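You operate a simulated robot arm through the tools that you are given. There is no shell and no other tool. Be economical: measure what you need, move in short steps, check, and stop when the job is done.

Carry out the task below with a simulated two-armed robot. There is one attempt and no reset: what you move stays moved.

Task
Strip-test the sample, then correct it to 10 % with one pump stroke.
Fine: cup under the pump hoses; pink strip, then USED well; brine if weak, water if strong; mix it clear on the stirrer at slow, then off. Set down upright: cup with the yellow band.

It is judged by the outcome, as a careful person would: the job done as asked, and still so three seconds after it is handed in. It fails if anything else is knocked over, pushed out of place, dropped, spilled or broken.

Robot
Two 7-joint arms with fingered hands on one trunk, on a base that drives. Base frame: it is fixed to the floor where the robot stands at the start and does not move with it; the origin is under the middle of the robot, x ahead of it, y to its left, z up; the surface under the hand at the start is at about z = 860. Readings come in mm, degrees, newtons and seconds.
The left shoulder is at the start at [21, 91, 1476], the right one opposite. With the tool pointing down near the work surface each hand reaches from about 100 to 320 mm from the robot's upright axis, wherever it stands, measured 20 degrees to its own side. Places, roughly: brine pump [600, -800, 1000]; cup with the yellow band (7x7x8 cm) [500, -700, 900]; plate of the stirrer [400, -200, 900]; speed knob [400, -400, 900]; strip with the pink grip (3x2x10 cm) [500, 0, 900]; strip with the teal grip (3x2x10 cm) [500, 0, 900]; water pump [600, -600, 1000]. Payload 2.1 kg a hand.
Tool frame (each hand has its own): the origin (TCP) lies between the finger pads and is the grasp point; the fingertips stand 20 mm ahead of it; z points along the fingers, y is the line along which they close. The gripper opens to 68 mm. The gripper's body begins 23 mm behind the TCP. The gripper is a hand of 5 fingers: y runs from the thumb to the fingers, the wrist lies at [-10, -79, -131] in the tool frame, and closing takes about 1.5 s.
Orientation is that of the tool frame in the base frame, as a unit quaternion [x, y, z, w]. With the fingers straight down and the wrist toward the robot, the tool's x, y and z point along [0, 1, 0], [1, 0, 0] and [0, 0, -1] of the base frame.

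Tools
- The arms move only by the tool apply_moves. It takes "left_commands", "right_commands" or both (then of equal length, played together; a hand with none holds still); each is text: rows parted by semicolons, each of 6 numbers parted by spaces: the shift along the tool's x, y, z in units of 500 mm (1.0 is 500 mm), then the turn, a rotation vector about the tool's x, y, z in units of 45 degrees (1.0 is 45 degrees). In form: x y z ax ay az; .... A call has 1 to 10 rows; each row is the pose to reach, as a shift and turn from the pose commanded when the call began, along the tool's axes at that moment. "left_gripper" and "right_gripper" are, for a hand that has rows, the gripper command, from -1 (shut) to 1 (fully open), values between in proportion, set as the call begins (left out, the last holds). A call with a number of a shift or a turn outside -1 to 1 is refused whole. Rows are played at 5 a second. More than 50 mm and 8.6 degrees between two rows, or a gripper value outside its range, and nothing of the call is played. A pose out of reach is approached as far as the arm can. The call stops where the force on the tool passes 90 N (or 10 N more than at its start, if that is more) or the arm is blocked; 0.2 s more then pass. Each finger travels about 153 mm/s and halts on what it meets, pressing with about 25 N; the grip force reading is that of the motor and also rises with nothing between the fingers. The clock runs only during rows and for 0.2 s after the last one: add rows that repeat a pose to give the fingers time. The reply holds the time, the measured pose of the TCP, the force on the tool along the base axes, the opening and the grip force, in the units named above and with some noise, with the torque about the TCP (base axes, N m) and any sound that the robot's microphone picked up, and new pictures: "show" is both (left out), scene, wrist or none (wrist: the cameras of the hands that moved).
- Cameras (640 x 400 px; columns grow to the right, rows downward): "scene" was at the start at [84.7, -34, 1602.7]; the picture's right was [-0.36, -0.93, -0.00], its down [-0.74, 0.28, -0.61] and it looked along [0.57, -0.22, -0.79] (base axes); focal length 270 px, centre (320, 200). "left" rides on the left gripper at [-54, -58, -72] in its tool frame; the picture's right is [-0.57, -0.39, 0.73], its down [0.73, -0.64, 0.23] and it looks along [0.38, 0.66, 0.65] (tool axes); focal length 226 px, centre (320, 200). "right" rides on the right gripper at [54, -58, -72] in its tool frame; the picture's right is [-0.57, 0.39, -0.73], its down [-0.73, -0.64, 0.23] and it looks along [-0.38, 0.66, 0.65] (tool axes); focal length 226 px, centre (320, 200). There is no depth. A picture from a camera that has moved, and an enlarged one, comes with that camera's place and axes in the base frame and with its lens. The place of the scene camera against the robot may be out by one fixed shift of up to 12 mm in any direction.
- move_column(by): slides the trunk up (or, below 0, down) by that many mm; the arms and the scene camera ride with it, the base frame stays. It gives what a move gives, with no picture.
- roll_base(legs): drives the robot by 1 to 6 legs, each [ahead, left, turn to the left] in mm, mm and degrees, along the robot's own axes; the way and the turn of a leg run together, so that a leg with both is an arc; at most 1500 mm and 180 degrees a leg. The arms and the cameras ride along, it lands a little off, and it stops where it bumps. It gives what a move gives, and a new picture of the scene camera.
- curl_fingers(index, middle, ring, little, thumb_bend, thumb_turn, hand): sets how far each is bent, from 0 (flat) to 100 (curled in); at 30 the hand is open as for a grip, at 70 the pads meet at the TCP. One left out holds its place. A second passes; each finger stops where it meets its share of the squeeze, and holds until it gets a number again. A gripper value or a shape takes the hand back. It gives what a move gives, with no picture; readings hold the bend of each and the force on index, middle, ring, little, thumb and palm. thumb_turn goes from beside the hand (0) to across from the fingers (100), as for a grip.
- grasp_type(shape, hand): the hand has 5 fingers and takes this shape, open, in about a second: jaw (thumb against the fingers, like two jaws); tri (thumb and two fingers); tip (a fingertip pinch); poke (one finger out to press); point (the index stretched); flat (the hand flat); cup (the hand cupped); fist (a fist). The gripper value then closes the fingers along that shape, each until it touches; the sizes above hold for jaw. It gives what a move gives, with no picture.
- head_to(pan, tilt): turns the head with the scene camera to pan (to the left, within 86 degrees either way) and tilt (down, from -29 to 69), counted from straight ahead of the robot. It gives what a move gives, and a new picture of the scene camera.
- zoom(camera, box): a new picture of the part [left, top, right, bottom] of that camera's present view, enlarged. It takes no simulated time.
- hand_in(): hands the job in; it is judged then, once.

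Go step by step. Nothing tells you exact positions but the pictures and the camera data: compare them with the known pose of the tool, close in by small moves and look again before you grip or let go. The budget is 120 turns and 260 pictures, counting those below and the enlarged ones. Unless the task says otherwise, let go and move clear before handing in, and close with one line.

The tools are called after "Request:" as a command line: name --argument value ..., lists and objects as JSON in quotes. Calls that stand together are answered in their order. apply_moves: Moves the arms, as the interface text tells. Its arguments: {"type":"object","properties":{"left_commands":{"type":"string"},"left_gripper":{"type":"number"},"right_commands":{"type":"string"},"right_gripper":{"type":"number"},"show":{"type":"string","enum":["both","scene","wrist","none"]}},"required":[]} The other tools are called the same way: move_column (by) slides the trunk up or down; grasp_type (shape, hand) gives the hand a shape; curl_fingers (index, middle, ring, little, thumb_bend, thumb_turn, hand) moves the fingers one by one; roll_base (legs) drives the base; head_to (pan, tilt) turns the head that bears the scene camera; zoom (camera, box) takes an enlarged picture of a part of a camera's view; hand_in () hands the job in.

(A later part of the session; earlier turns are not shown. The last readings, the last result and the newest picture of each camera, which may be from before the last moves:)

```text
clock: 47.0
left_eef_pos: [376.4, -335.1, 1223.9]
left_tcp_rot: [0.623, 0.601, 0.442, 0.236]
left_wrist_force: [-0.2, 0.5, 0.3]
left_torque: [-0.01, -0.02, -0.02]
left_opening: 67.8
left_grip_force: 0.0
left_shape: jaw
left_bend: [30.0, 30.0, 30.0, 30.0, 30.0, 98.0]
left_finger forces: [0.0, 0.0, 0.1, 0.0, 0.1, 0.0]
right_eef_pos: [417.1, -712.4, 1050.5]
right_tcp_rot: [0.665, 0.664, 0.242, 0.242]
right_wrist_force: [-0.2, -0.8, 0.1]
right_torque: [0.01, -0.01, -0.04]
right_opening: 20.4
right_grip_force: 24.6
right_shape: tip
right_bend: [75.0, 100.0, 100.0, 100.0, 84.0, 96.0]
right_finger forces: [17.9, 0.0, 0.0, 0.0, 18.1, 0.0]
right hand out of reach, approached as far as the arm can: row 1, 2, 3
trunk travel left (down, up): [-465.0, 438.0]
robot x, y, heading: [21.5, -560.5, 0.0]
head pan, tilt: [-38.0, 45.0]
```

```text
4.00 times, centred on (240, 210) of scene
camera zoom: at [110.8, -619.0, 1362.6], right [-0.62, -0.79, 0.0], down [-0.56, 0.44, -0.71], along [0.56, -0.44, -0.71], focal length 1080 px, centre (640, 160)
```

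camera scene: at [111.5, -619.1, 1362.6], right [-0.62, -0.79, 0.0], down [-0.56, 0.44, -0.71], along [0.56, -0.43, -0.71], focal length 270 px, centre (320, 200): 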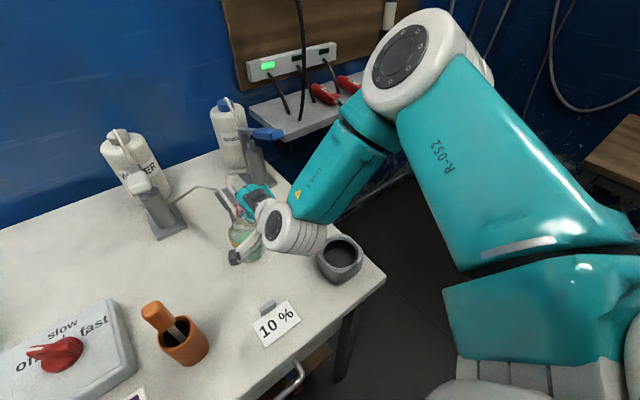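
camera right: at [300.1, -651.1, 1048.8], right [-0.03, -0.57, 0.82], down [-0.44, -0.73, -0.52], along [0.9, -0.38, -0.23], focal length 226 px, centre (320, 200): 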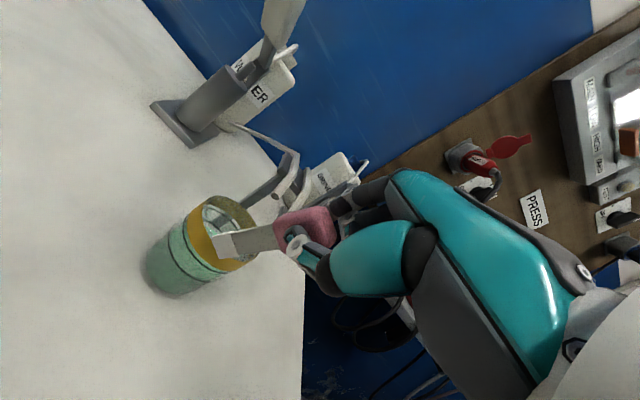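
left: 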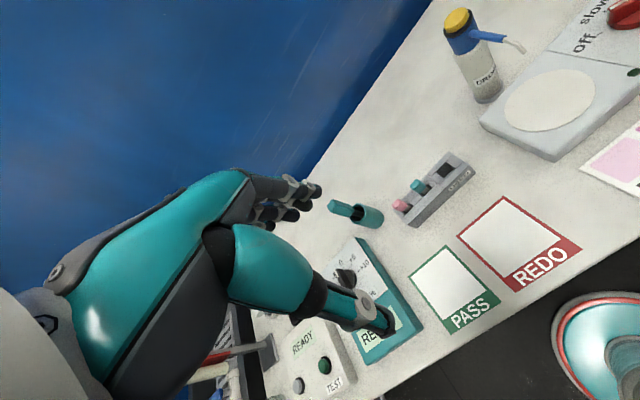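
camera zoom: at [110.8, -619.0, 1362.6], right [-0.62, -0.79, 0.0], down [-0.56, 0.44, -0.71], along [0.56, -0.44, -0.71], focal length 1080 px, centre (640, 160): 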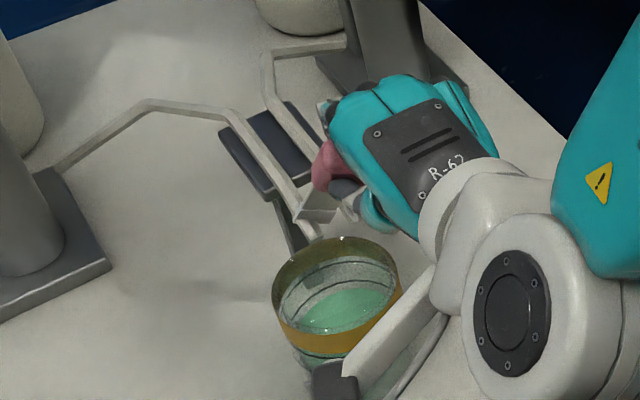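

The hose tip sits over the cup centre at about (472,-702,975) and the strip tip is getting close to it, while the arm is cramped. I'll back off, return to 30° of pitch, and lower the shoulder for better reach.

Request:
roll_base --legs '[[-80, 0, 0]]'

Request:
apply_moves --right_commands "0 0.03 -0.04 0.07 0 0;0 0.06 -0.08 0.14 0 0;0 0.09 -0.11 0.222 0 0;0 0.128 -0.154 0.222 0 0;0 0.128 -0.154 0.222 0 0" --show "none"

Request:
move_column --by -100

```text
clock: 48.0
left_eef_pos: [297.0, -336.6, 1223.3]
left_tcp_rot: [0.623, 0.601, 0.442, 0.235]
left_wrist_force: [-0.3, 0.4, -0.5]
left_torque: [-0.01, 0.02, 0.0]
left_opening: 68.0
left_grip_force: 0.1
left_shape: jaw
left_bend: [30.0, 30.0, 30.0, 30.0, 30.0, 98.0]
left_finger forces: [0.0, 0.0, 0.0, 0.1, 0.1, 0.0]
right_eef_pos: [336.3, -711.4, 1051.3]
right_tcp_rot: [0.665, 0.664, 0.242, 0.242]
right_wrist_force: [0.9, 0.5, -0.1]
right_torque: [-0.01, -0.02, -0.02]
right_opening: 20.3
right_grip_force: 24.5
right_shape: tip
right_bend: [75.0, 100.0, 100.0, 100.0, 84.0, 96.0]
right_finger forces: [18.1, 0.0, 0.0, 0.1, 18.1, 0.0]
trunk travel left (down, up): [-465.0, 438.0]
robot x, y, heading: [-62.2, -562.4, -0.3]
head pan, tilt: [-38.0, 45.0]
camera scene: at [30.4, -619.0, 1362.7], right [-0.62, -0.79, 0.0], down [-0.56, 0.44, -0.71], along [0.56, -0.44, -0.71], focal length 270 px, centre (320, 200)
```

scene: 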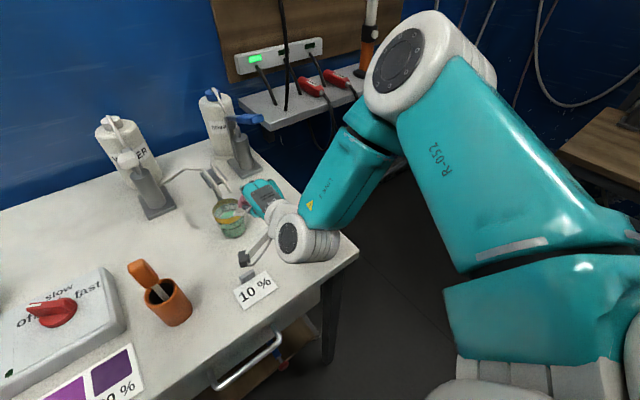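

```text
clock: 49.2
left_eef_pos: [297.9, -335.6, 1223.9]
left_tcp_rot: [0.623, 0.601, 0.442, 0.235]
left_wrist_force: [-0.1, 0.0, 0.0]
left_torque: [-0.02, 0.01, 0.01]
left_opening: 67.8
left_grip_force: 0.1
left_shape: jaw
left_bend: [30.0, 30.0, 30.0, 30.0, 30.0, 98.0]
left_finger forces: [0.0, 0.1, 0.0, 0.1, 0.0, 0.0]
right_eef_pos: [338.1, -712.1, 1150.9]
right_tcp_rot: [0.683, 0.683, 0.183, 0.183]
right_wrist_force: [0.2, -1.0, -0.7]
right_torque: [0.01, 0.02, -0.04]
right_opening: 20.0
right_grip_force: 25.0
right_shape: tip
right_bend: [75.0, 100.0, 100.0, 100.0, 84.0, 95.0]
right_finger forces: [17.9, 0.1, 0.0, 0.0, 18.1, 0.0]
trunk travel left (down, up): [-465.0, 438.0]
robot x, y, heading: [-58.4, -560.4, -0.2]
head pan, tilt: [-38.0, 45.0]
```

```text
clock: 50.6
left_eef_pos: [297.1, -334.1, 1124.3]
left_tcp_rot: [0.623, 0.601, 0.441, 0.235]
left_wrist_force: [-0.6, -0.1, 0.4]
left_torque: [0.01, -0.03, -0.03]
left_opening: 67.9
left_grip_force: 0.0
left_shape: jaw
left_bend: [30.0, 30.0, 30.0, 30.0, 30.0, 98.0]
left_finger forces: [0.1, 0.1, 0.0, 0.1, 0.0, 0.1]
right_eef_pos: [336.7, -711.3, 1051.3]
right_tcp_rot: [0.683, 0.683, 0.183, 0.183]
right_wrist_force: [-0.4, -0.4, 0.3]
right_torque: [0.01, -0.04, -0.01]
right_opening: 20.0
right_grip_force: 25.4
right_shape: tip
right_bend: [75.0, 100.0, 100.0, 100.0, 84.0, 95.0]
right_finger forces: [18.2, 0.0, 0.0, 0.0, 18.1, 0.0]
trunk travel left (down, up): [-365.0, 538.0]
robot x, y, heading: [-62.6, -564.7, 0.2]
head pan, tilt: [-38.0, 45.0]
```

Request:
roll_base --legs '[[50, 4, 0]]'

Request:
zoom --camera "right" --box '[60, 150, 380, 350]'

```text
clock: 51.5
left_eef_pos: [346.3, -331.5, 1123.4]
left_tcp_rot: [0.622, 0.602, 0.442, 0.234]
left_wrist_force: [0.2, -0.1, 0.4]
left_torque: [-0.04, -0.03, -0.01]
left_opening: 67.8
left_grip_force: 0.0
left_shape: jaw
left_bend: [30.0, 30.0, 30.0, 30.0, 30.0, 98.0]
left_finger forces: [0.0, 0.0, 0.0, 0.0, 0.0, 0.0]
right_eef_pos: [386.6, -707.7, 1050.7]
right_tcp_rot: [0.683, 0.682, 0.183, 0.183]
right_wrist_force: [0.5, -0.1, -0.7]
right_torque: [-0.01, 0.03, -0.04]
right_opening: 20.5
right_grip_force: 24.8
right_shape: tip
right_bend: [75.0, 100.0, 100.0, 100.0, 84.0, 95.0]
right_finger forces: [18.1, 0.0, 0.0, 0.0, 18.1, 0.0]
trunk travel left (down, up): [-365.0, 538.0]
robot x, y, heading: [-12.3, -559.0, 0.2]
head pan, tilt: [-38.0, 45.0]
camera scene: at [91.9, -614.9, 1262.0], right [-0.62, -0.79, 0.0], down [-0.56, 0.43, -0.71], along [0.56, -0.43, -0.71], focal length 270 px, centre (320, 200)
```

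scene: 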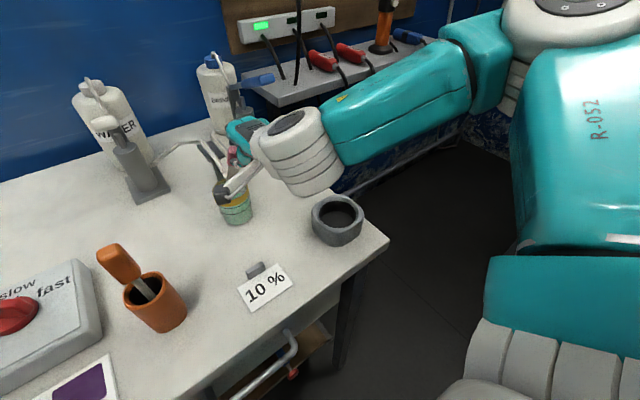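

```text
2.00 times, centred on (220, 250) of right
camera zoom: at [301.2, -653.3, 1085.1], right [-0.03, -0.57, 0.82], down [-0.44, -0.73, -0.52], along [0.9, -0.38, -0.23], focal length 452 px, centre (520, 100)
```

zoom: 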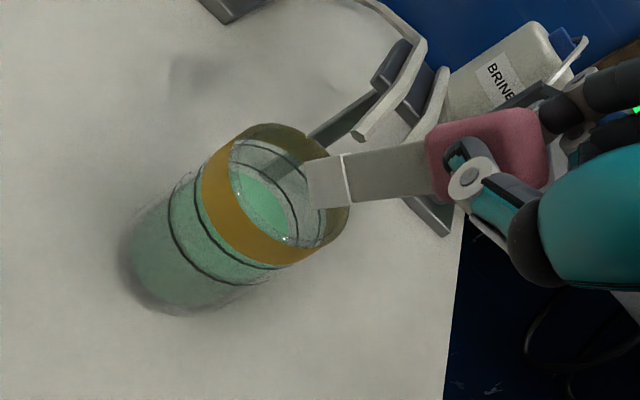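

Request:
apply_moves --right_commands "0.004 -0.008 0.04 0 0 0;0.004 -0.016 0.08 0 0 0;0.004 -0.016 0.11 0 0 0;0.004 -0.016 0.11 0 0 0" --show "none"

Request:
zoom --camera "right" --box '[60, 150, 380, 350]'

Request:
zoom --camera "scene" --box '[180, 100, 320, 240]'

```text
clock: 52.5
left_eef_pos: [347.7, -331.2, 1123.8]
left_tcp_rot: [0.622, 0.602, 0.442, 0.235]
left_wrist_force: [-0.1, -0.3, 0.7]
left_torque: [0.0, -0.02, -0.01]
left_opening: 67.9
left_grip_force: 0.1
left_shape: jaw
left_bend: [30.0, 30.0, 30.0, 30.0, 30.0, 98.0]
left_finger forces: [0.1, 0.0, 0.0, 0.0, 0.0, 0.0]
right_eef_pos: [408.1, -703.9, 999.1]
right_tcp_rot: [0.683, 0.683, 0.183, 0.183]
right_wrist_force: [0.6, -0.7, 0.2]
right_torque: [-0.01, -0.02, -0.03]
right_opening: 19.6
right_grip_force: 25.4
right_shape: tip
right_bend: [75.0, 100.0, 100.0, 100.0, 84.0, 92.0]
right_finger forces: [18.9, 0.1, 0.0, 0.1, 18.4, 0.1]
trunk travel left (down, up): [-365.0, 538.0]
robot x, y, heading: [-10.4, -556.5, 0.1]
head pan, tilt: [-38.0, 45.0]
```

```text
2.00 times, centred on (220, 250) of right
camera zoom: at [321.9, -650.1, 1032.5], right [-0.03, -0.57, 0.82], down [-0.44, -0.73, -0.52], along [0.9, -0.38, -0.23], focal length 452 px, centre (520, 100)
```

zoom: 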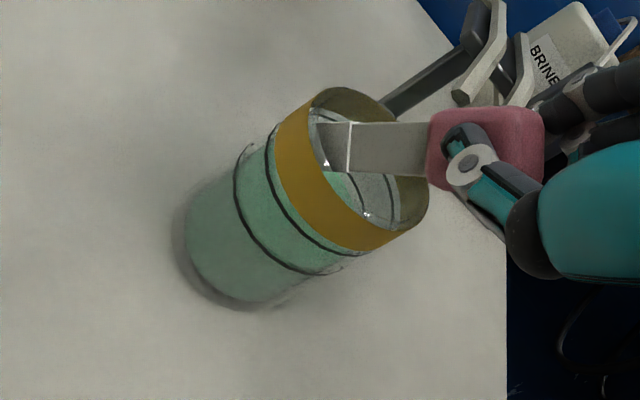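

```text
2.86 times, centred on (250, 170) of scene
camera zoom: at [91.8, -615.0, 1262.1], right [-0.62, -0.79, 0.0], down [-0.56, 0.43, -0.71], along [0.56, -0.43, -0.71], focal length 771 px, centre (520, 286)
```

zoom: 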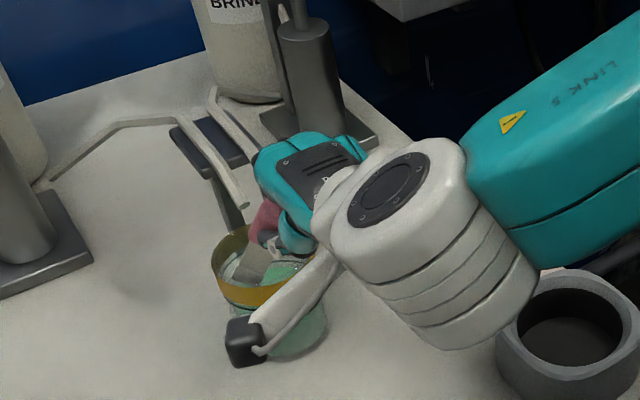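

Request:
zoom --camera "right" --box '[180, 180, 310, 270]'

Request:
zoom --camera "scene" --box '[215, 150, 275, 210]'

```text
4.44 times, centred on (245, 225) of right
camera zoom: at [321.9, -650.1, 1032.5], right [-0.03, -0.57, 0.82], down [-0.44, -0.73, -0.52], along [0.9, -0.38, -0.23], focal length 1005 px, centre (653, 89)
```

zoom: 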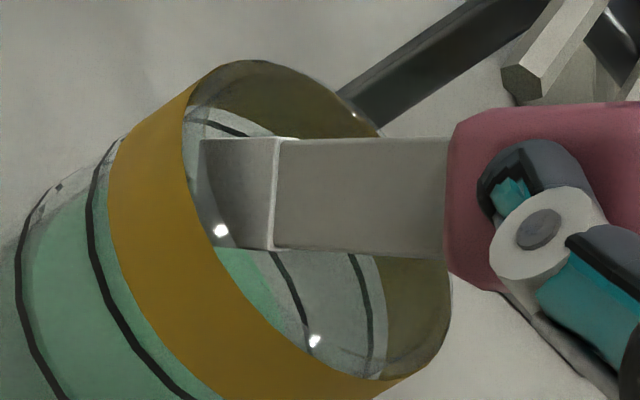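

```text
6.67 times, centred on (245, 180) of scene
camera zoom: at [91.8, -615.0, 1262.1], right [-0.62, -0.79, 0.0], down [-0.56, 0.43, -0.71], along [0.56, -0.43, -0.71], focal length 1799 px, centre (820, 333)
```

zoom: 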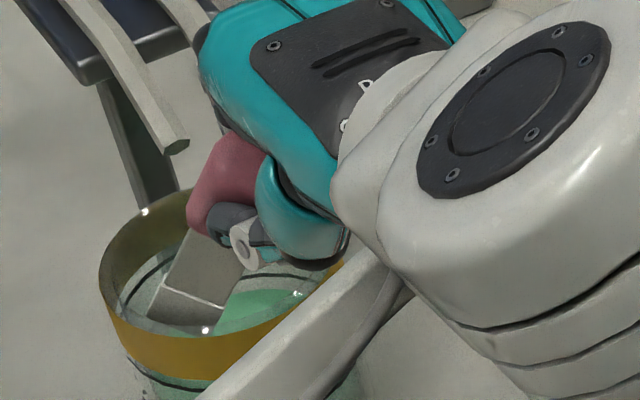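

The strip is inside the cup but close to its left wall. I'll shift about 10 mm right and push 35 mm deeper along the strip axis.

Request:
apply_moves --right_commands "-0.02 0.004 0 0 0 0;-0.022 0.004 0.025 0 0 0;-0.022 0.004 0.05 0 0 0;-0.022 0.004 0.068 0 0 0;-0.022 0.004 0.068 0 0 0" --show "none"

Request:
zoom --camera "right" --box '[180, 150, 340, 270]'

Request:
zoom --camera "scene" --box '[205, 140, 285, 220]'

```text
clock: 53.7
left_eef_pos: [347.5, -330.8, 1123.0]
left_tcp_rot: [0.623, 0.602, 0.442, 0.235]
left_wrist_force: [0.3, -0.7, 0.6]
left_torque: [-0.02, 0.0, 0.01]
left_opening: 68.0
left_grip_force: 0.1
left_shape: jaw
left_bend: [30.0, 30.0, 30.0, 30.0, 30.0, 98.0]
left_finger forces: [0.0, 0.0, 0.0, 0.0, 0.1, 0.0]
right_eef_pos: [426.3, -717.1, 971.5]
right_tcp_rot: [0.683, 0.683, 0.183, 0.183]
right_wrist_force: [0.0, 0.5, 0.7]
right_torque: [0.03, -0.04, -0.03]
right_opening: 16.0
right_grip_force: 24.9
right_shape: tip
right_bend: [75.0, 100.0, 100.0, 100.0, 84.0, 87.0]
right_finger forces: [22.7, 0.0, 0.0, 0.1, 22.3, 0.0]
trunk travel left (down, up): [-365.0, 538.0]
robot x, y, heading: [-7.4, -555.7, 0.0]
head pan, tilt: [-38.0, 45.0]
```

```text
3.33 times, centred on (260, 210) of right
camera zoom: at [340.5, -663.0, 1004.7], right [-0.03, -0.57, 0.82], down [-0.44, -0.73, -0.52], along [0.9, -0.38, -0.23], focal length 754 px, centre (520, 167)
```

zoom: 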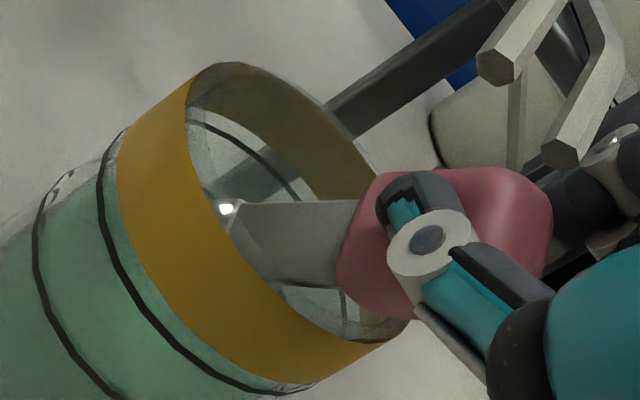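

```text
5.00 times, centred on (245, 180) of scene
camera zoom: at [91.7, -614.9, 1262.1], right [-0.62, -0.79, 0.0], down [-0.56, 0.43, -0.71], along [0.56, -0.43, -0.71], focal length 1349 px, centre (695, 300)
```

zoom: 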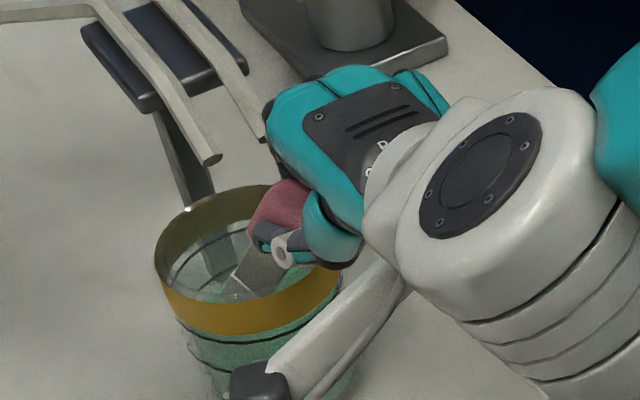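

The pad should be in the liquid now. I'll draw it back out along its axis and look at its colour.

Request:
apply_moves --right_commands "0 0 0 0 0 0;0.005 0 -0.05 0 0 0;0.005 0 -0.1 0 0 0;0.005 0 -0.16 0 0 0;0.005 0 -0.22 0 0 0;0.005 0 -0.22 0 0 0" --show "none"

Request:
zoom --camera "right" --box '[100, 130, 380, 330]'

Request:
zoom --camera "scene" --box '[195, 110, 305, 220]'

```text
clock: 55.1
left_eef_pos: [347.1, -331.6, 1124.3]
left_tcp_rot: [0.622, 0.602, 0.442, 0.234]
left_wrist_force: [0.0, 0.2, 0.9]
left_torque: [-0.01, 0.03, -0.01]
left_opening: 67.9
left_grip_force: 0.1
left_shape: jaw
left_bend: [30.0, 30.0, 30.0, 30.0, 30.0, 98.0]
left_finger forces: [0.0, 0.0, 0.1, 0.0, 0.0, 0.1]
right_eef_pos: [369.5, -714.0, 1064.5]
right_tcp_rot: [0.683, 0.683, 0.183, 0.183]
right_wrist_force: [-0.6, -0.4, -0.1]
right_torque: [0.05, -0.02, 0.0]
right_opening: 16.1
right_grip_force: 24.6
right_shape: tip
right_bend: [75.0, 100.0, 100.0, 100.0, 84.0, 87.0]
right_finger forces: [23.6, 0.0, 0.1, 0.1, 23.1, 0.0]
trunk travel left (down, up): [-365.0, 538.0]
robot x, y, heading: [-11.6, -557.5, 0.1]
head pan, tilt: [-38.0, 45.0]
```

```text
2.00 times, centred on (240, 230) of right
camera zoom: at [283.4, -659.6, 1098.9], right [-0.03, -0.57, 0.82], down [-0.44, -0.73, -0.52], along [0.9, -0.38, -0.23], focal length 452 px, centre (480, 140)
```

zoom: 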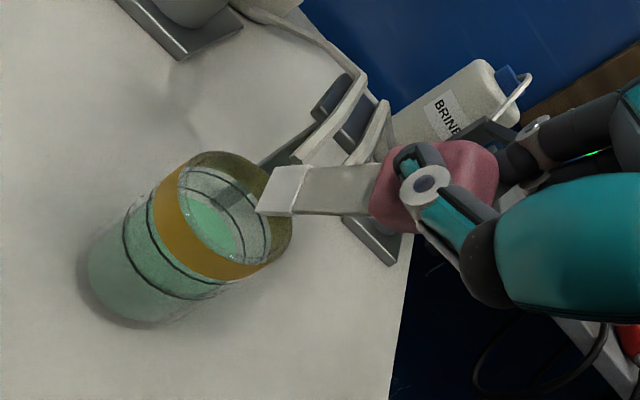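

```text
3.64 times, centred on (250, 165) of scene
camera zoom: at [91.6, -614.9, 1262.1], right [-0.62, -0.79, 0.0], down [-0.56, 0.43, -0.71], along [0.56, -0.43, -0.71], focal length 981 px, centre (574, 327)
```

zoom: 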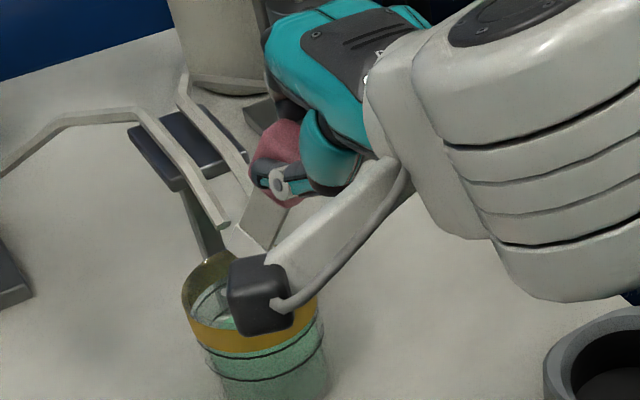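

The pad is still white, so it wasn't deep enough; the liquid level works out at about z=896. I'll repeat with the strip centred in y and about 13 mm deeper, and hold it there for a second.

Request:
apply_moves --right_commands "0.02 0.003 0.05 0 0 0;0.02 0.003 0.1 0 0 0;0.02 0.003 0.15 0 0 0;0.02 0.003 0.19 0 0 0;0.02 0.003 0.22 0 0 0;0.02 0.003 0.248 0 0 0;0.02 0.003 0.248 0 0 0;0.02 0.003 0.248 0 0 0;0.02 0.003 0.248 0 0 0;0.02 0.003 0.248 0 0 0" --show "none"

Request:
zoom --camera "right" --box '[180, 130, 360, 270]'

Request:
zoom --camera "scene" --box '[205, 140, 285, 220]'

```text
clock: 57.3
left_eef_pos: [346.3, -331.3, 1123.5]
left_tcp_rot: [0.623, 0.601, 0.441, 0.236]
left_wrist_force: [0.0, 0.4, -0.7]
left_torque: [-0.01, 0.0, 0.0]
left_opening: 67.9
left_grip_force: 0.1
left_shape: jaw
left_bend: [30.0, 30.0, 30.0, 30.0, 30.0, 98.0]
left_finger forces: [0.1, 0.0, 0.0, 0.0, 0.1, 0.0]
right_eef_pos: [434.2, -704.7, 959.7]
right_tcp_rot: [0.683, 0.682, 0.183, 0.184]
right_wrist_force: [-1.0, -1.8, 14.5]
right_torque: [0.14, -0.09, -0.01]
right_opening: 15.9
right_grip_force: 24.5
right_shape: tip
right_bend: [76.0, 100.0, 100.0, 100.0, 85.0, 86.0]
right_finger forces: [26.4, 0.1, 0.0, 0.0, 24.7, 0.0]
trunk travel left (down, up): [-365.0, 538.0]
robot x, y, heading: [-7.7, -556.7, -0.1]
head pan, tilt: [-38.0, 45.0]
```

```text
2.86 times, centred on (270, 200) of right
camera zoom: at [347.5, -650.5, 994.4], right [-0.03, -0.57, 0.82], down [-0.44, -0.73, -0.52], along [0.9, -0.38, -0.23], focal length 646 px, centre (463, 200)
```

zoom: 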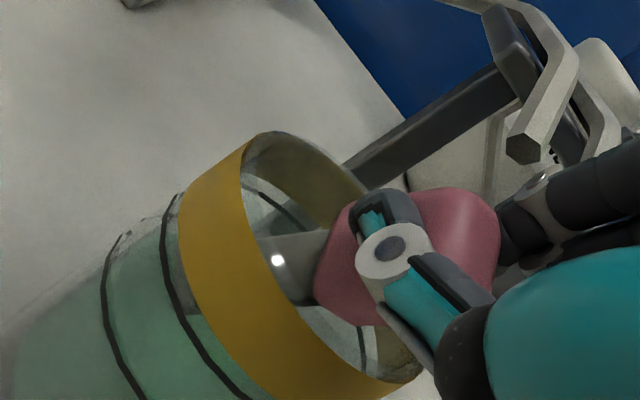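

```text
5.00 times, centred on (245, 180) of scene
camera zoom: at [90.3, -614.8, 1262.2], right [-0.62, -0.79, 0.0], down [-0.56, 0.43, -0.71], along [0.56, -0.44, -0.71], focal length 1349 px, centre (695, 300)
```

zoom: 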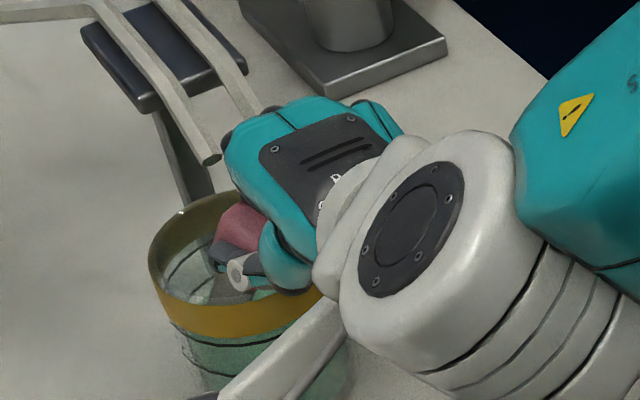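

There is 14 N upward, so something is touching. I'll lift out now and check the pad.

Request:
apply_moves --right_commands "0 0 -0.03 0 0 0;0 0 -0.08 0 0 0;0 0 -0.13 0 0 0;0 0 -0.18 0 0 0;0 0 -0.25 0 0 0;0 0 -0.25 0 0 0" --show "none"

Request:
zoom --camera "right" --box '[100, 130, 380, 330]'

```text
clock: 58.7
left_eef_pos: [347.7, -331.5, 1123.9]
left_tcp_rot: [0.623, 0.602, 0.441, 0.235]
left_wrist_force: [-0.7, -0.3, 0.6]
left_torque: [-0.03, 0.03, 0.01]
left_opening: 67.9
left_grip_force: 0.1
left_shape: jaw
left_bend: [30.0, 30.0, 30.0, 30.0, 30.0, 98.0]
left_finger forces: [0.0, 0.0, 0.1, 0.0, 0.0, 0.0]
right_eef_pos: [373.1, -704.2, 1068.5]
right_tcp_rot: [0.683, 0.684, 0.183, 0.182]
right_wrist_force: [0.1, 0.5, 0.2]
right_torque: [0.01, -0.03, -0.01]
right_opening: 16.0
right_grip_force: 25.0
right_shape: tip
right_bend: [76.0, 100.0, 100.0, 100.0, 85.0, 86.0]
right_finger forces: [24.2, 0.0, 0.1, 0.1, 23.9, 0.0]
trunk travel left (down, up): [-365.0, 538.0]
robot x, y, heading: [-14.3, -559.4, -0.3]
head pan, tilt: [-38.0, 45.0]
```

```text
2.00 times, centred on (240, 230) of right
camera zoom: at [286.0, -648.9, 1103.6], right [-0.03, -0.57, 0.82], down [-0.44, -0.73, -0.52], along [0.9, -0.38, -0.23], focal length 452 px, centre (480, 140)
```

zoom: 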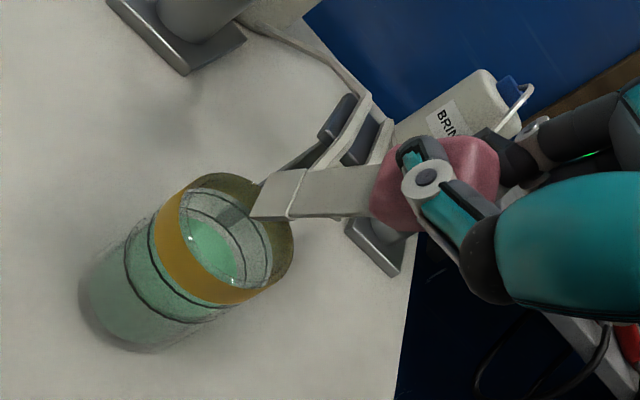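

Request:
zoom --camera "right" --box '[130, 200, 260, 310]'

Request:
zoom --camera "scene" --box '[205, 140, 285, 230]'

```text
3.64 times, centred on (195, 255) of right
camera zoom: at [286.0, -648.9, 1103.6], right [-0.03, -0.57, 0.82], down [-0.44, -0.73, -0.52], along [0.9, -0.38, -0.23], focal length 822 px, centre (774, 0)
```

zoom: 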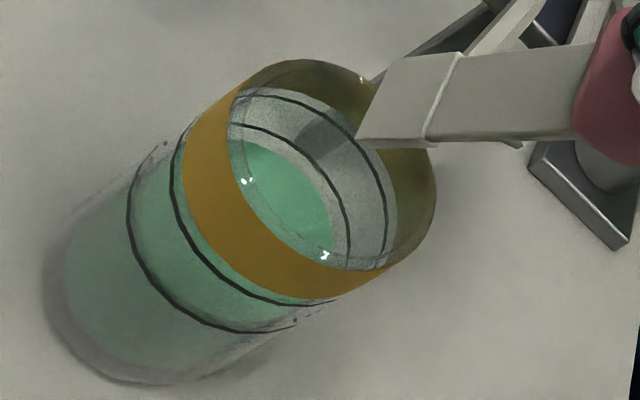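

```text
4.44 times, centred on (245, 185) of scene
camera zoom: at [91.5, -614.9, 1262.1], right [-0.62, -0.79, 0.0], down [-0.56, 0.43, -0.71], along [0.56, -0.43, -0.71], focal length 1200 px, centre (653, 267)
```

zoom: 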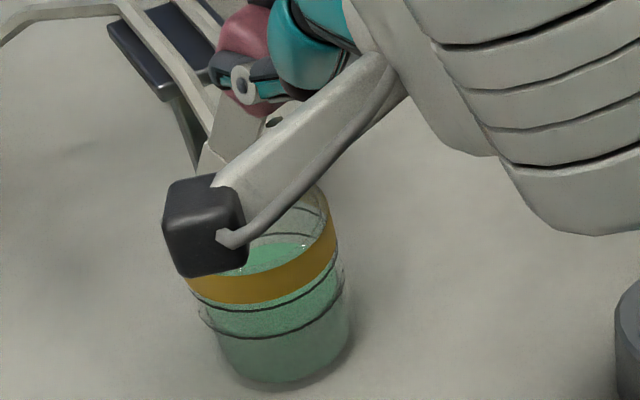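

The liquid turns out to be shallow, with its surface at about z=882, so the strip needs to go deeper than this pitch allows. I'll change to a near-vertical hand leaning in from the right, which keeps the fingers away from the hoses.

Request:
apply_moves --right_commands "0 0 -0.01 0.17 0 0;0 0 -0.02 0.34 0 0;0 0 -0.02 0.5 0 0;0 0 -0.02 0.667 0 0;0 0 -0.02 0.667 0 0" --show "none"

Request:
apply_moves --right_commands "-0.03 0 0 0 0.15 0;-0.06 0 0 0 0.3 0;-0.09 0 0 0 0.444 0;-0.12 0 0 0 0.444 0;-0.12 0 0 0 0.444 0" --show "both"

```text
clock: 59.9
left_eef_pos: [348.2, -331.3, 1123.4]
left_tcp_rot: [0.622, 0.601, 0.442, 0.235]
left_wrist_force: [0.4, 0.4, 0.1]
left_torque: [0.0, 0.03, -0.03]
left_opening: 67.6
left_grip_force: 0.1
left_shape: jaw
left_bend: [30.0, 30.0, 30.0, 30.0, 30.0, 98.0]
left_finger forces: [0.1, 0.1, 0.1, 0.0, 0.1, 0.1]
right_eef_pos: [368.5, -704.5, 1076.6]
right_tcp_rot: [0.707, 0.707, 0.0, 0.0]
right_wrist_force: [0.2, -0.1, -0.5]
right_torque: [0.03, -0.02, -0.01]
right_opening: 16.1
right_grip_force: 25.0
right_shape: tip
right_bend: [76.0, 100.0, 100.0, 100.0, 85.0, 86.0]
right_finger forces: [24.9, 0.0, 0.0, 0.1, 24.6, 0.0]
trunk travel left (down, up): [-365.0, 538.0]
robot x, y, heading: [-8.8, -558.7, -0.3]
head pan, tilt: [-38.0, 45.0]
```

```text
clock: 61.1
left_eef_pos: [347.4, -330.0, 1124.0]
left_tcp_rot: [0.623, 0.602, 0.442, 0.234]
left_wrist_force: [0.9, 0.1, -0.2]
left_torque: [0.0, 0.0, -0.02]
left_opening: 67.9
left_grip_force: 0.1
left_shape: jaw
left_bend: [30.0, 30.0, 30.0, 30.0, 30.0, 98.0]
left_finger forces: [0.0, 0.1, 0.0, 0.0, 0.0, 0.1]
right_eef_pos: [367.2, -764.4, 1077.5]
right_tcp_rot: [0.696, 0.696, 0.122, -0.124]
right_wrist_force: [0.5, 0.6, -0.4]
right_torque: [-0.01, -0.03, -0.02]
right_opening: 15.1
right_grip_force: 24.5
right_shape: tip
right_bend: [76.0, 100.0, 100.0, 100.0, 85.0, 85.0]
right_finger forces: [25.8, 0.1, 0.0, 0.0, 25.4, 0.0]
trunk travel left (down, up): [-365.0, 538.0]
robot x, y, heading: [-9.5, -560.2, -0.2]
head pan, tilt: [-38.0, 45.0]
camera scene: at [91.6, -615.0, 1262.1], right [-0.62, -0.79, 0.0], down [-0.56, 0.43, -0.71], along [0.56, -0.43, -0.71], focal length 270 px, centre (320, 200)
camera right: at [309.6, -738.1, 1164.2], right [0.39, -0.78, 0.49], down [-0.64, -0.61, -0.47], along [0.66, -0.13, -0.74], focal length 226 px, centre (320, 200)
```

scene: 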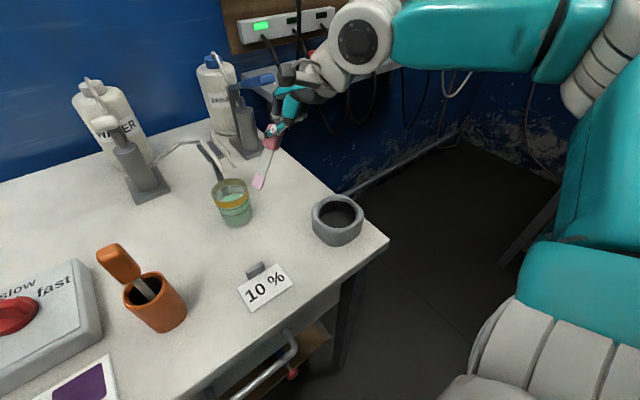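
right: 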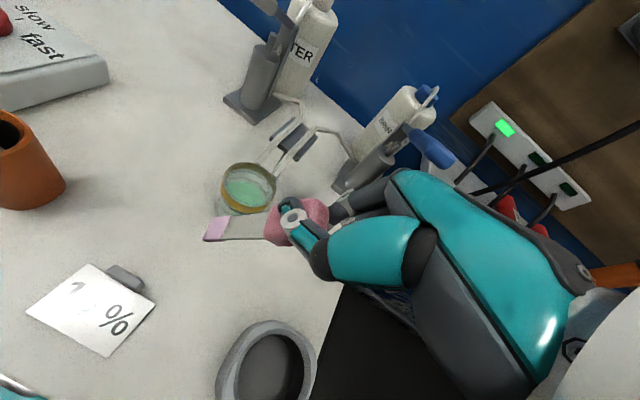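

The pad has turned pink, so the dip did work and the colour develops with time. I'll zoom in to compare it with the chart.

Request:
zoom --camera "scene" --box '[230, 130, 310, 200]'

Request:
zoom --camera "right" --box '[170, 180, 330, 280]'

Request:
head_to --pan -15 --tilt 60

```text
5.71 times, centred on (270, 165) of scene
camera zoom: at [91.6, -615.0, 1262.1], right [-0.62, -0.79, 0.0], down [-0.56, 0.43, -0.71], along [0.56, -0.43, -0.71], focal length 1542 px, centre (606, 400)
```

zoom: 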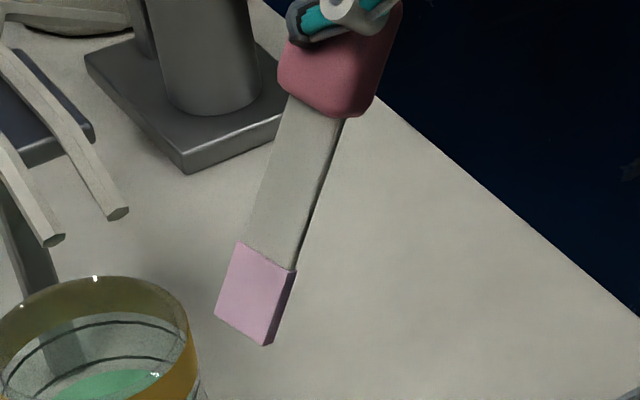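

```text
4.00 times, centred on (250, 230) of right
camera zoom: at [309.6, -738.1, 1164.2], right [0.39, -0.78, 0.49], down [-0.64, -0.61, -0.47], along [0.66, -0.13, -0.74], focal length 904 px, centre (600, 80)
```

zoom: 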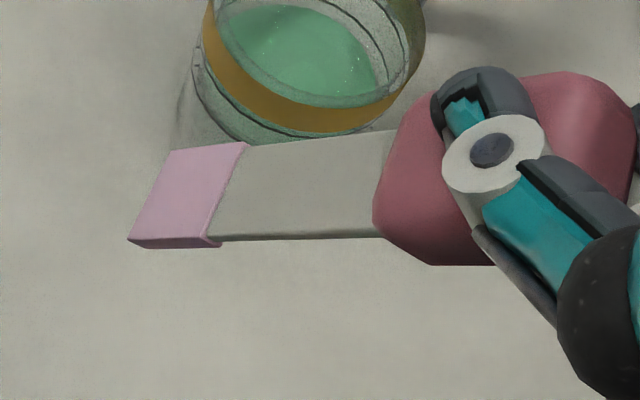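

```text
clock: 62.0
left_eef_pos: [346.5, -331.5, 1123.1]
left_tcp_rot: [0.623, 0.602, 0.442, 0.235]
left_wrist_force: [-0.8, 0.8, 0.2]
left_torque: [0.0, -0.01, 0.0]
left_opening: 67.9
left_grip_force: 0.0
left_shape: jaw
left_bend: [30.0, 30.0, 30.0, 30.0, 30.0, 98.0]
left_finger forces: [0.1, 0.0, 0.0, 0.0, 0.0, 0.1]
right_eef_pos: [368.0, -764.9, 1077.5]
right_tcp_rot: [0.696, 0.696, 0.122, -0.124]
right_wrist_force: [0.6, -0.8, -0.4]
right_torque: [-0.02, -0.01, 0.01]
right_opening: 15.3
right_grip_force: 25.0
right_shape: tip
right_bend: [76.0, 100.0, 100.0, 100.0, 85.0, 85.0]
right_finger forces: [25.9, 0.0, 0.1, 0.0, 25.4, 0.0]
trunk travel left (down, up): [-365.0, 538.0]
robot x, y, heading: [-9.8, -562.1, 0.1]
head pan, tilt: [-15.0, 60.0]
camera scene: at [91.9, -582.2, 1242.6], right [-0.26, -0.97, 0.0], down [-0.84, 0.22, -0.5], along [0.48, -0.13, -0.87], focal length 270 px, centre (320, 200)
```

scene: 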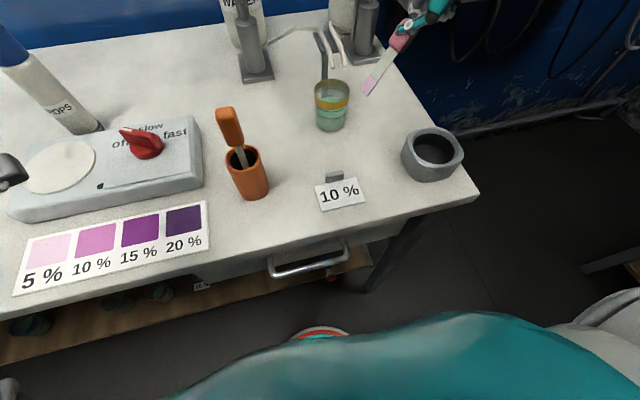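

Request:
zoom --camera "scene" --box '[10, 195, 220, 300]'

Request:
zoom --camera "scene" --box '[340, 20, 440, 100]'

```text
3.05 times, centred on (115, 248) of scene
camera zoom: at [91.9, -582.2, 1242.6], right [-0.26, -0.97, 0.0], down [-0.84, 0.22, -0.5], along [0.48, -0.13, -0.87], focal length 822 px, centre (945, 55)
```

zoom: 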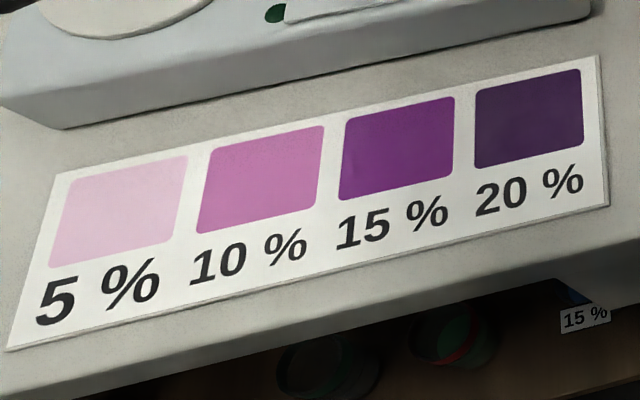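

```text
5.00 times, centred on (390, 60) of scene
camera zoom: at [91.9, -582.2, 1242.6], right [-0.26, -0.97, 0.0], down [-0.84, 0.22, -0.5], along [0.48, -0.13, -0.87], focal length 1349 px, centre (-30, 900)
```

zoom: 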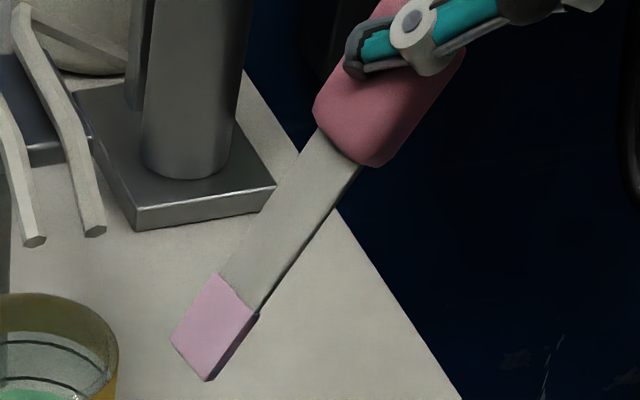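

I'll straighten the hand, raise it and drive back toward the rack; the pad gets its time to develop on the way and passes the chart.

Request:
apply_moves --right_commands "0.03 -0.01 -0.02 0 -0.15 0;0.06 -0.02 -0.04 0 -0.3 0;0.09 -0.03 -0.04 0 -0.444 0;0.12 -0.03 -0.04 0 -0.444 0;0.12 -0.03 -0.04 0 -0.444 0" --show "none"

Request:
move_column --by 80

Request:
roll_base --legs '[[0, 300, 0]]'

Request:
zoom --camera "right" --box '[0, 100, 340, 400]'

```text
clock: 63.2
left_eef_pos: [346.5, -331.7, 1123.3]
left_tcp_rot: [0.622, 0.602, 0.442, 0.235]
left_wrist_force: [0.8, -0.6, 0.4]
left_torque: [0.02, 0.01, -0.02]
left_opening: 68.1
left_grip_force: 0.0
left_shape: jaw
left_bend: [30.0, 30.0, 30.0, 30.0, 30.0, 98.0]
left_finger forces: [0.0, 0.0, 0.0, 0.0, 0.1, 0.0]
right_eef_pos: [352.3, -714.5, 1115.3]
right_tcp_rot: [0.707, 0.707, 0.0, 0.0]
right_wrist_force: [0.9, -0.5, -0.9]
right_torque: [-0.02, 0.01, -0.01]
right_opening: 14.7
right_grip_force: 25.1
right_shape: tip
right_bend: [76.0, 100.0, 100.0, 100.0, 85.0, 85.0]
right_finger forces: [26.3, 0.0, 0.0, 0.0, 26.1, 0.0]
trunk travel left (down, up): [-365.0, 538.0]
robot x, y, heading: [-10.4, -559.8, -0.0]
head pan, tilt: [-15.0, 60.0]
```

```text
clock: 64.3
left_eef_pos: [347.4, -332.1, 1204.3]
left_tcp_rot: [0.622, 0.602, 0.442, 0.235]
left_wrist_force: [0.5, 0.3, -0.3]
left_torque: [-0.02, 0.0, -0.02]
left_opening: 67.8
left_grip_force: 0.1
left_shape: jaw
left_bend: [30.0, 30.0, 30.0, 30.0, 30.0, 98.0]
left_finger forces: [0.0, 0.0, 0.0, 0.0, 0.1, 0.0]
right_eef_pos: [351.7, -714.9, 1196.4]
right_tcp_rot: [0.707, 0.707, -0.001, 0.0]
right_wrist_force: [-0.1, 0.2, -0.7]
right_torque: [0.0, -0.01, -0.02]
right_opening: 14.5
right_grip_force: 24.7
right_shape: tip
right_bend: [76.0, 100.0, 100.0, 100.0, 85.0, 85.0]
right_finger forces: [26.5, 0.0, 0.0, 0.0, 26.1, 0.1]
trunk travel left (down, up): [-445.0, 458.0]
robot x, y, heading: [-9.6, -557.3, -0.0]
head pan, tilt: [-15.0, 60.0]
```

```text
clock: 66.3
left_eef_pos: [346.9, -38.6, 1204.1]
left_tcp_rot: [0.622, 0.602, 0.443, 0.235]
left_wrist_force: [0.3, -0.5, 0.2]
left_torque: [0.03, -0.01, -0.01]
left_opening: 68.0
left_grip_force: 0.1
left_shape: jaw
left_bend: [30.0, 30.0, 30.0, 30.0, 30.0, 98.0]
left_finger forces: [0.0, 0.0, 0.0, 0.0, 0.0, 0.0]
right_eef_pos: [351.7, -421.6, 1196.4]
right_tcp_rot: [0.707, 0.707, 0.001, 0.001]
right_wrist_force: [0.5, -0.4, 0.2]
right_torque: [-0.01, 0.03, 0.03]
right_opening: 14.7
right_grip_force: 25.0
right_shape: tip
right_bend: [76.0, 100.0, 100.0, 100.0, 85.0, 85.0]
right_finger forces: [26.5, 0.0, 0.1, 0.1, 26.1, 0.0]
trunk travel left (down, up): [-445.0, 458.0]
robot x, y, heading: [-12.3, -263.6, 0.1]
head pan, tilt: [-15.0, 60.0]
camera scene: at [82.7, -289.6, 1323.1], right [-0.26, -0.97, 0.0], down [-0.84, 0.22, -0.5], along [0.48, -0.13, -0.87], focal length 270 px, centre (320, 200)
```

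scene: 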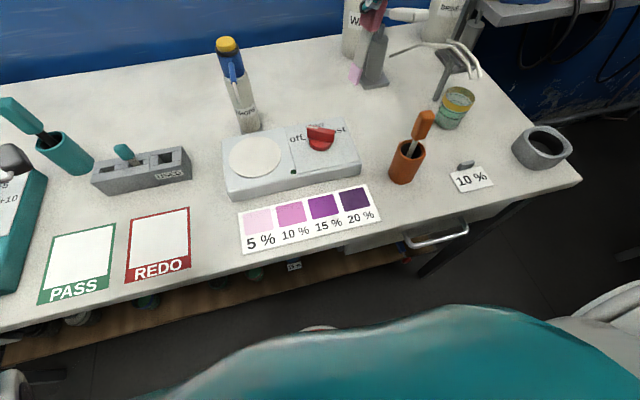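

```text
1.33 times, centred on (170, 250) of right
camera zoom: at [294.0, -367.6, 1268.7], right [0.39, -0.57, 0.73], down [-0.64, -0.73, -0.23], along [0.66, -0.38, -0.65], focal length 301 px, centre (520, 133)
```

zoom: 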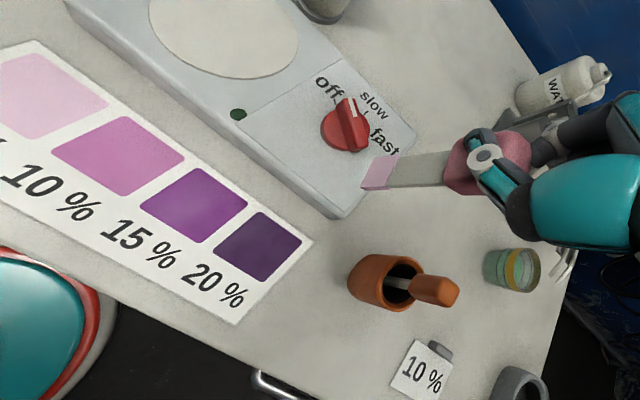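

Request:
zoom --camera "right" --box '[0, 120, 240, 270]'

Request:
zoom --camera "right" --box '[180, 180, 290, 270]'

```text
2.67 times, centred on (120, 195) of right
camera zoom: at [294.0, -367.6, 1268.7], right [0.39, -0.57, 0.73], down [-0.64, -0.73, -0.23], along [0.66, -0.38, -0.65], focal length 603 px, centre (853, 213)
```

zoom: 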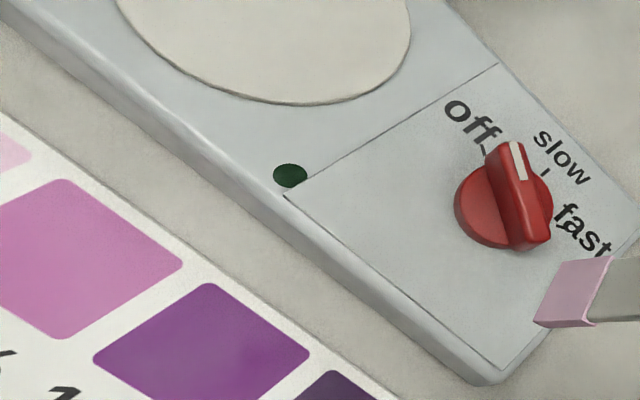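

```text
4.44 times, centred on (235, 225) of right
camera zoom: at [294.0, -367.6, 1268.7], right [0.39, -0.57, 0.73], down [-0.64, -0.73, -0.23], along [0.66, -0.38, -0.65], focal length 1005 px, centre (698, 89)
```

zoom: 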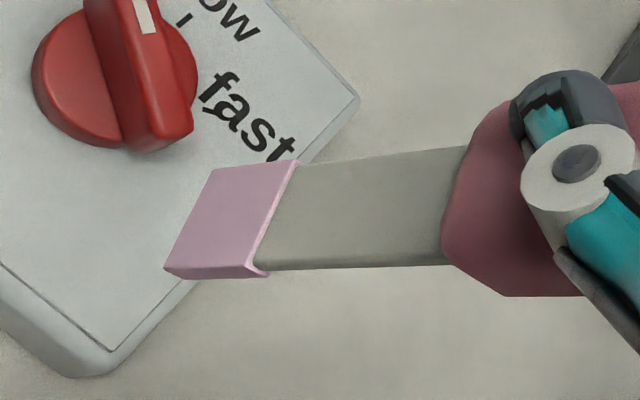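

The pad reads about 5 %, so the sample is weak and needs brine. The strip sits tilted about 9° in the pinch and 22 mm higher, so I'll drive to the rack and correct for that when inserting it in the USED well at about (481,-80).

Request:
roll_base --legs '[[0, 330, 0], [85, 0, 0]]'

Request:
apply_moves --right_commands "0 0 0 0 -0.1 0;0 0 0 0 -0.21 0;0 0 0 0 -0.21 0" --show "none"

Request:
move_column --by -80

Request:
zoom --camera "right" --box '[0, 0, 640, 400]'

```text
clock: 69.2
left_eef_pos: [433.4, 290.1, 1203.8]
left_tcp_rot: [0.623, 0.602, 0.442, 0.234]
left_wrist_force: [0.2, 0.4, 0.5]
left_torque: [-0.01, 0.02, 0.04]
left_opening: 67.6
left_grip_force: 0.0
left_shape: jaw
left_bend: [30.0, 30.0, 30.0, 30.0, 30.0, 98.0]
left_finger forces: [0.0, 0.0, 0.0, 0.0, 0.1, 0.0]
right_eef_pos: [438.1, -94.4, 1195.4]
right_tcp_rot: [0.707, 0.708, 0.001, 0.001]
right_wrist_force: [0.8, 0.0, -0.3]
right_torque: [-0.02, 0.0, -0.01]
right_opening: 14.6
right_grip_force: 25.5
right_shape: tip
right_bend: [76.0, 100.0, 100.0, 100.0, 85.0, 85.0]
right_finger forces: [26.6, 0.0, 0.0, 0.1, 26.1, 0.0]
trunk travel left (down, up): [-445.0, 458.0]
robot x, y, heading: [74.3, 62.5, -0.0]
head pan, tilt: [-15.0, 60.0]
camera scene: at [169.3, 39.2, 1323.0], right [-0.26, -0.97, 0.0], down [-0.84, 0.22, -0.5], along [0.48, -0.13, -0.87], focal length 270 px, centre (320, 200)
```

scene: 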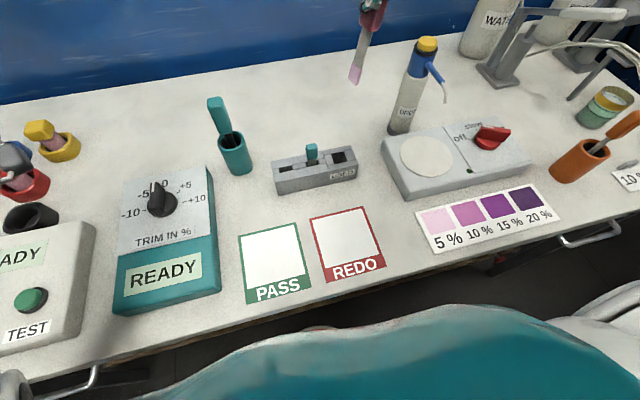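

```text
clock: 70.0
left_eef_pos: [434.3, 289.7, 1204.3]
left_tcp_rot: [0.623, 0.601, 0.442, 0.235]
left_wrist_force: [-0.6, 1.0, -0.1]
left_torque: [0.0, -0.01, 0.0]
left_opening: 67.5
left_grip_force: 0.0
left_shape: jaw
left_bend: [30.0, 30.0, 30.0, 30.0, 30.0, 98.0]
left_finger forces: [0.0, 0.1, 0.0, 0.1, 0.1, 0.0]
right_eef_pos: [438.6, -92.8, 1195.0]
right_tcp_rot: [0.705, 0.704, -0.059, 0.058]
right_wrist_force: [0.5, -0.3, 0.5]
right_torque: [0.01, -0.03, 0.03]
right_opening: 14.3
right_grip_force: 24.7
right_shape: tip
right_bend: [76.0, 100.0, 100.0, 100.0, 85.0, 84.0]
right_finger forces: [26.7, 0.0, 0.1, 0.0, 26.5, 0.0]
trunk travel left (down, up): [-445.0, 458.0]
robot x, y, heading: [73.1, 62.6, -0.2]
head pan, tilt: [-15.0, 60.0]
```

```text
clock: 71.2
left_eef_pos: [432.4, 290.9, 1124.1]
left_tcp_rot: [0.623, 0.601, 0.442, 0.234]
left_wrist_force: [1.3, -0.3, 0.2]
left_torque: [0.0, -0.01, 0.0]
left_opening: 67.6
left_grip_force: 0.0
left_shape: jaw
left_bend: [30.0, 30.0, 30.0, 30.0, 30.0, 98.0]
left_finger forces: [0.0, 0.1, 0.1, 0.0, 0.0, 0.0]
right_eef_pos: [438.2, -93.9, 1115.3]
right_tcp_rot: [0.704, 0.705, -0.058, 0.058]
right_wrist_force: [-0.7, 0.3, -1.0]
right_torque: [0.01, 0.01, 0.0]
right_opening: 14.0
right_grip_force: 24.9
right_shape: tip
right_bend: [76.0, 100.0, 100.0, 100.0, 85.0, 84.0]
right_finger forces: [26.7, 0.0, 0.0, 0.1, 26.4, 0.1]
trunk travel left (down, up): [-365.0, 538.0]
robot x, y, heading: [76.1, 62.8, -0.1]
head pan, tilt: [-15.0, 60.0]
```

```text
1.00 times, centred on (320, 200) of right (not enlarged: the box is as wide or as high as the picture)
camera zoom: at [379.8, -28.0, 1178.9], right [0.39, -0.44, 0.81], down [-0.64, -0.76, -0.11], along [0.66, -0.48, -0.58], focal length 226 px, centre (320, 200)
```

zoom: 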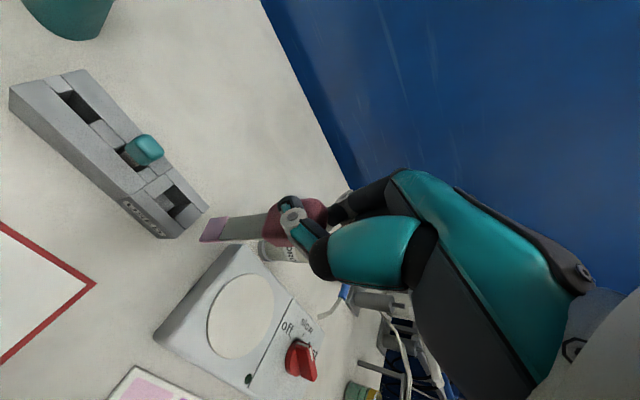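

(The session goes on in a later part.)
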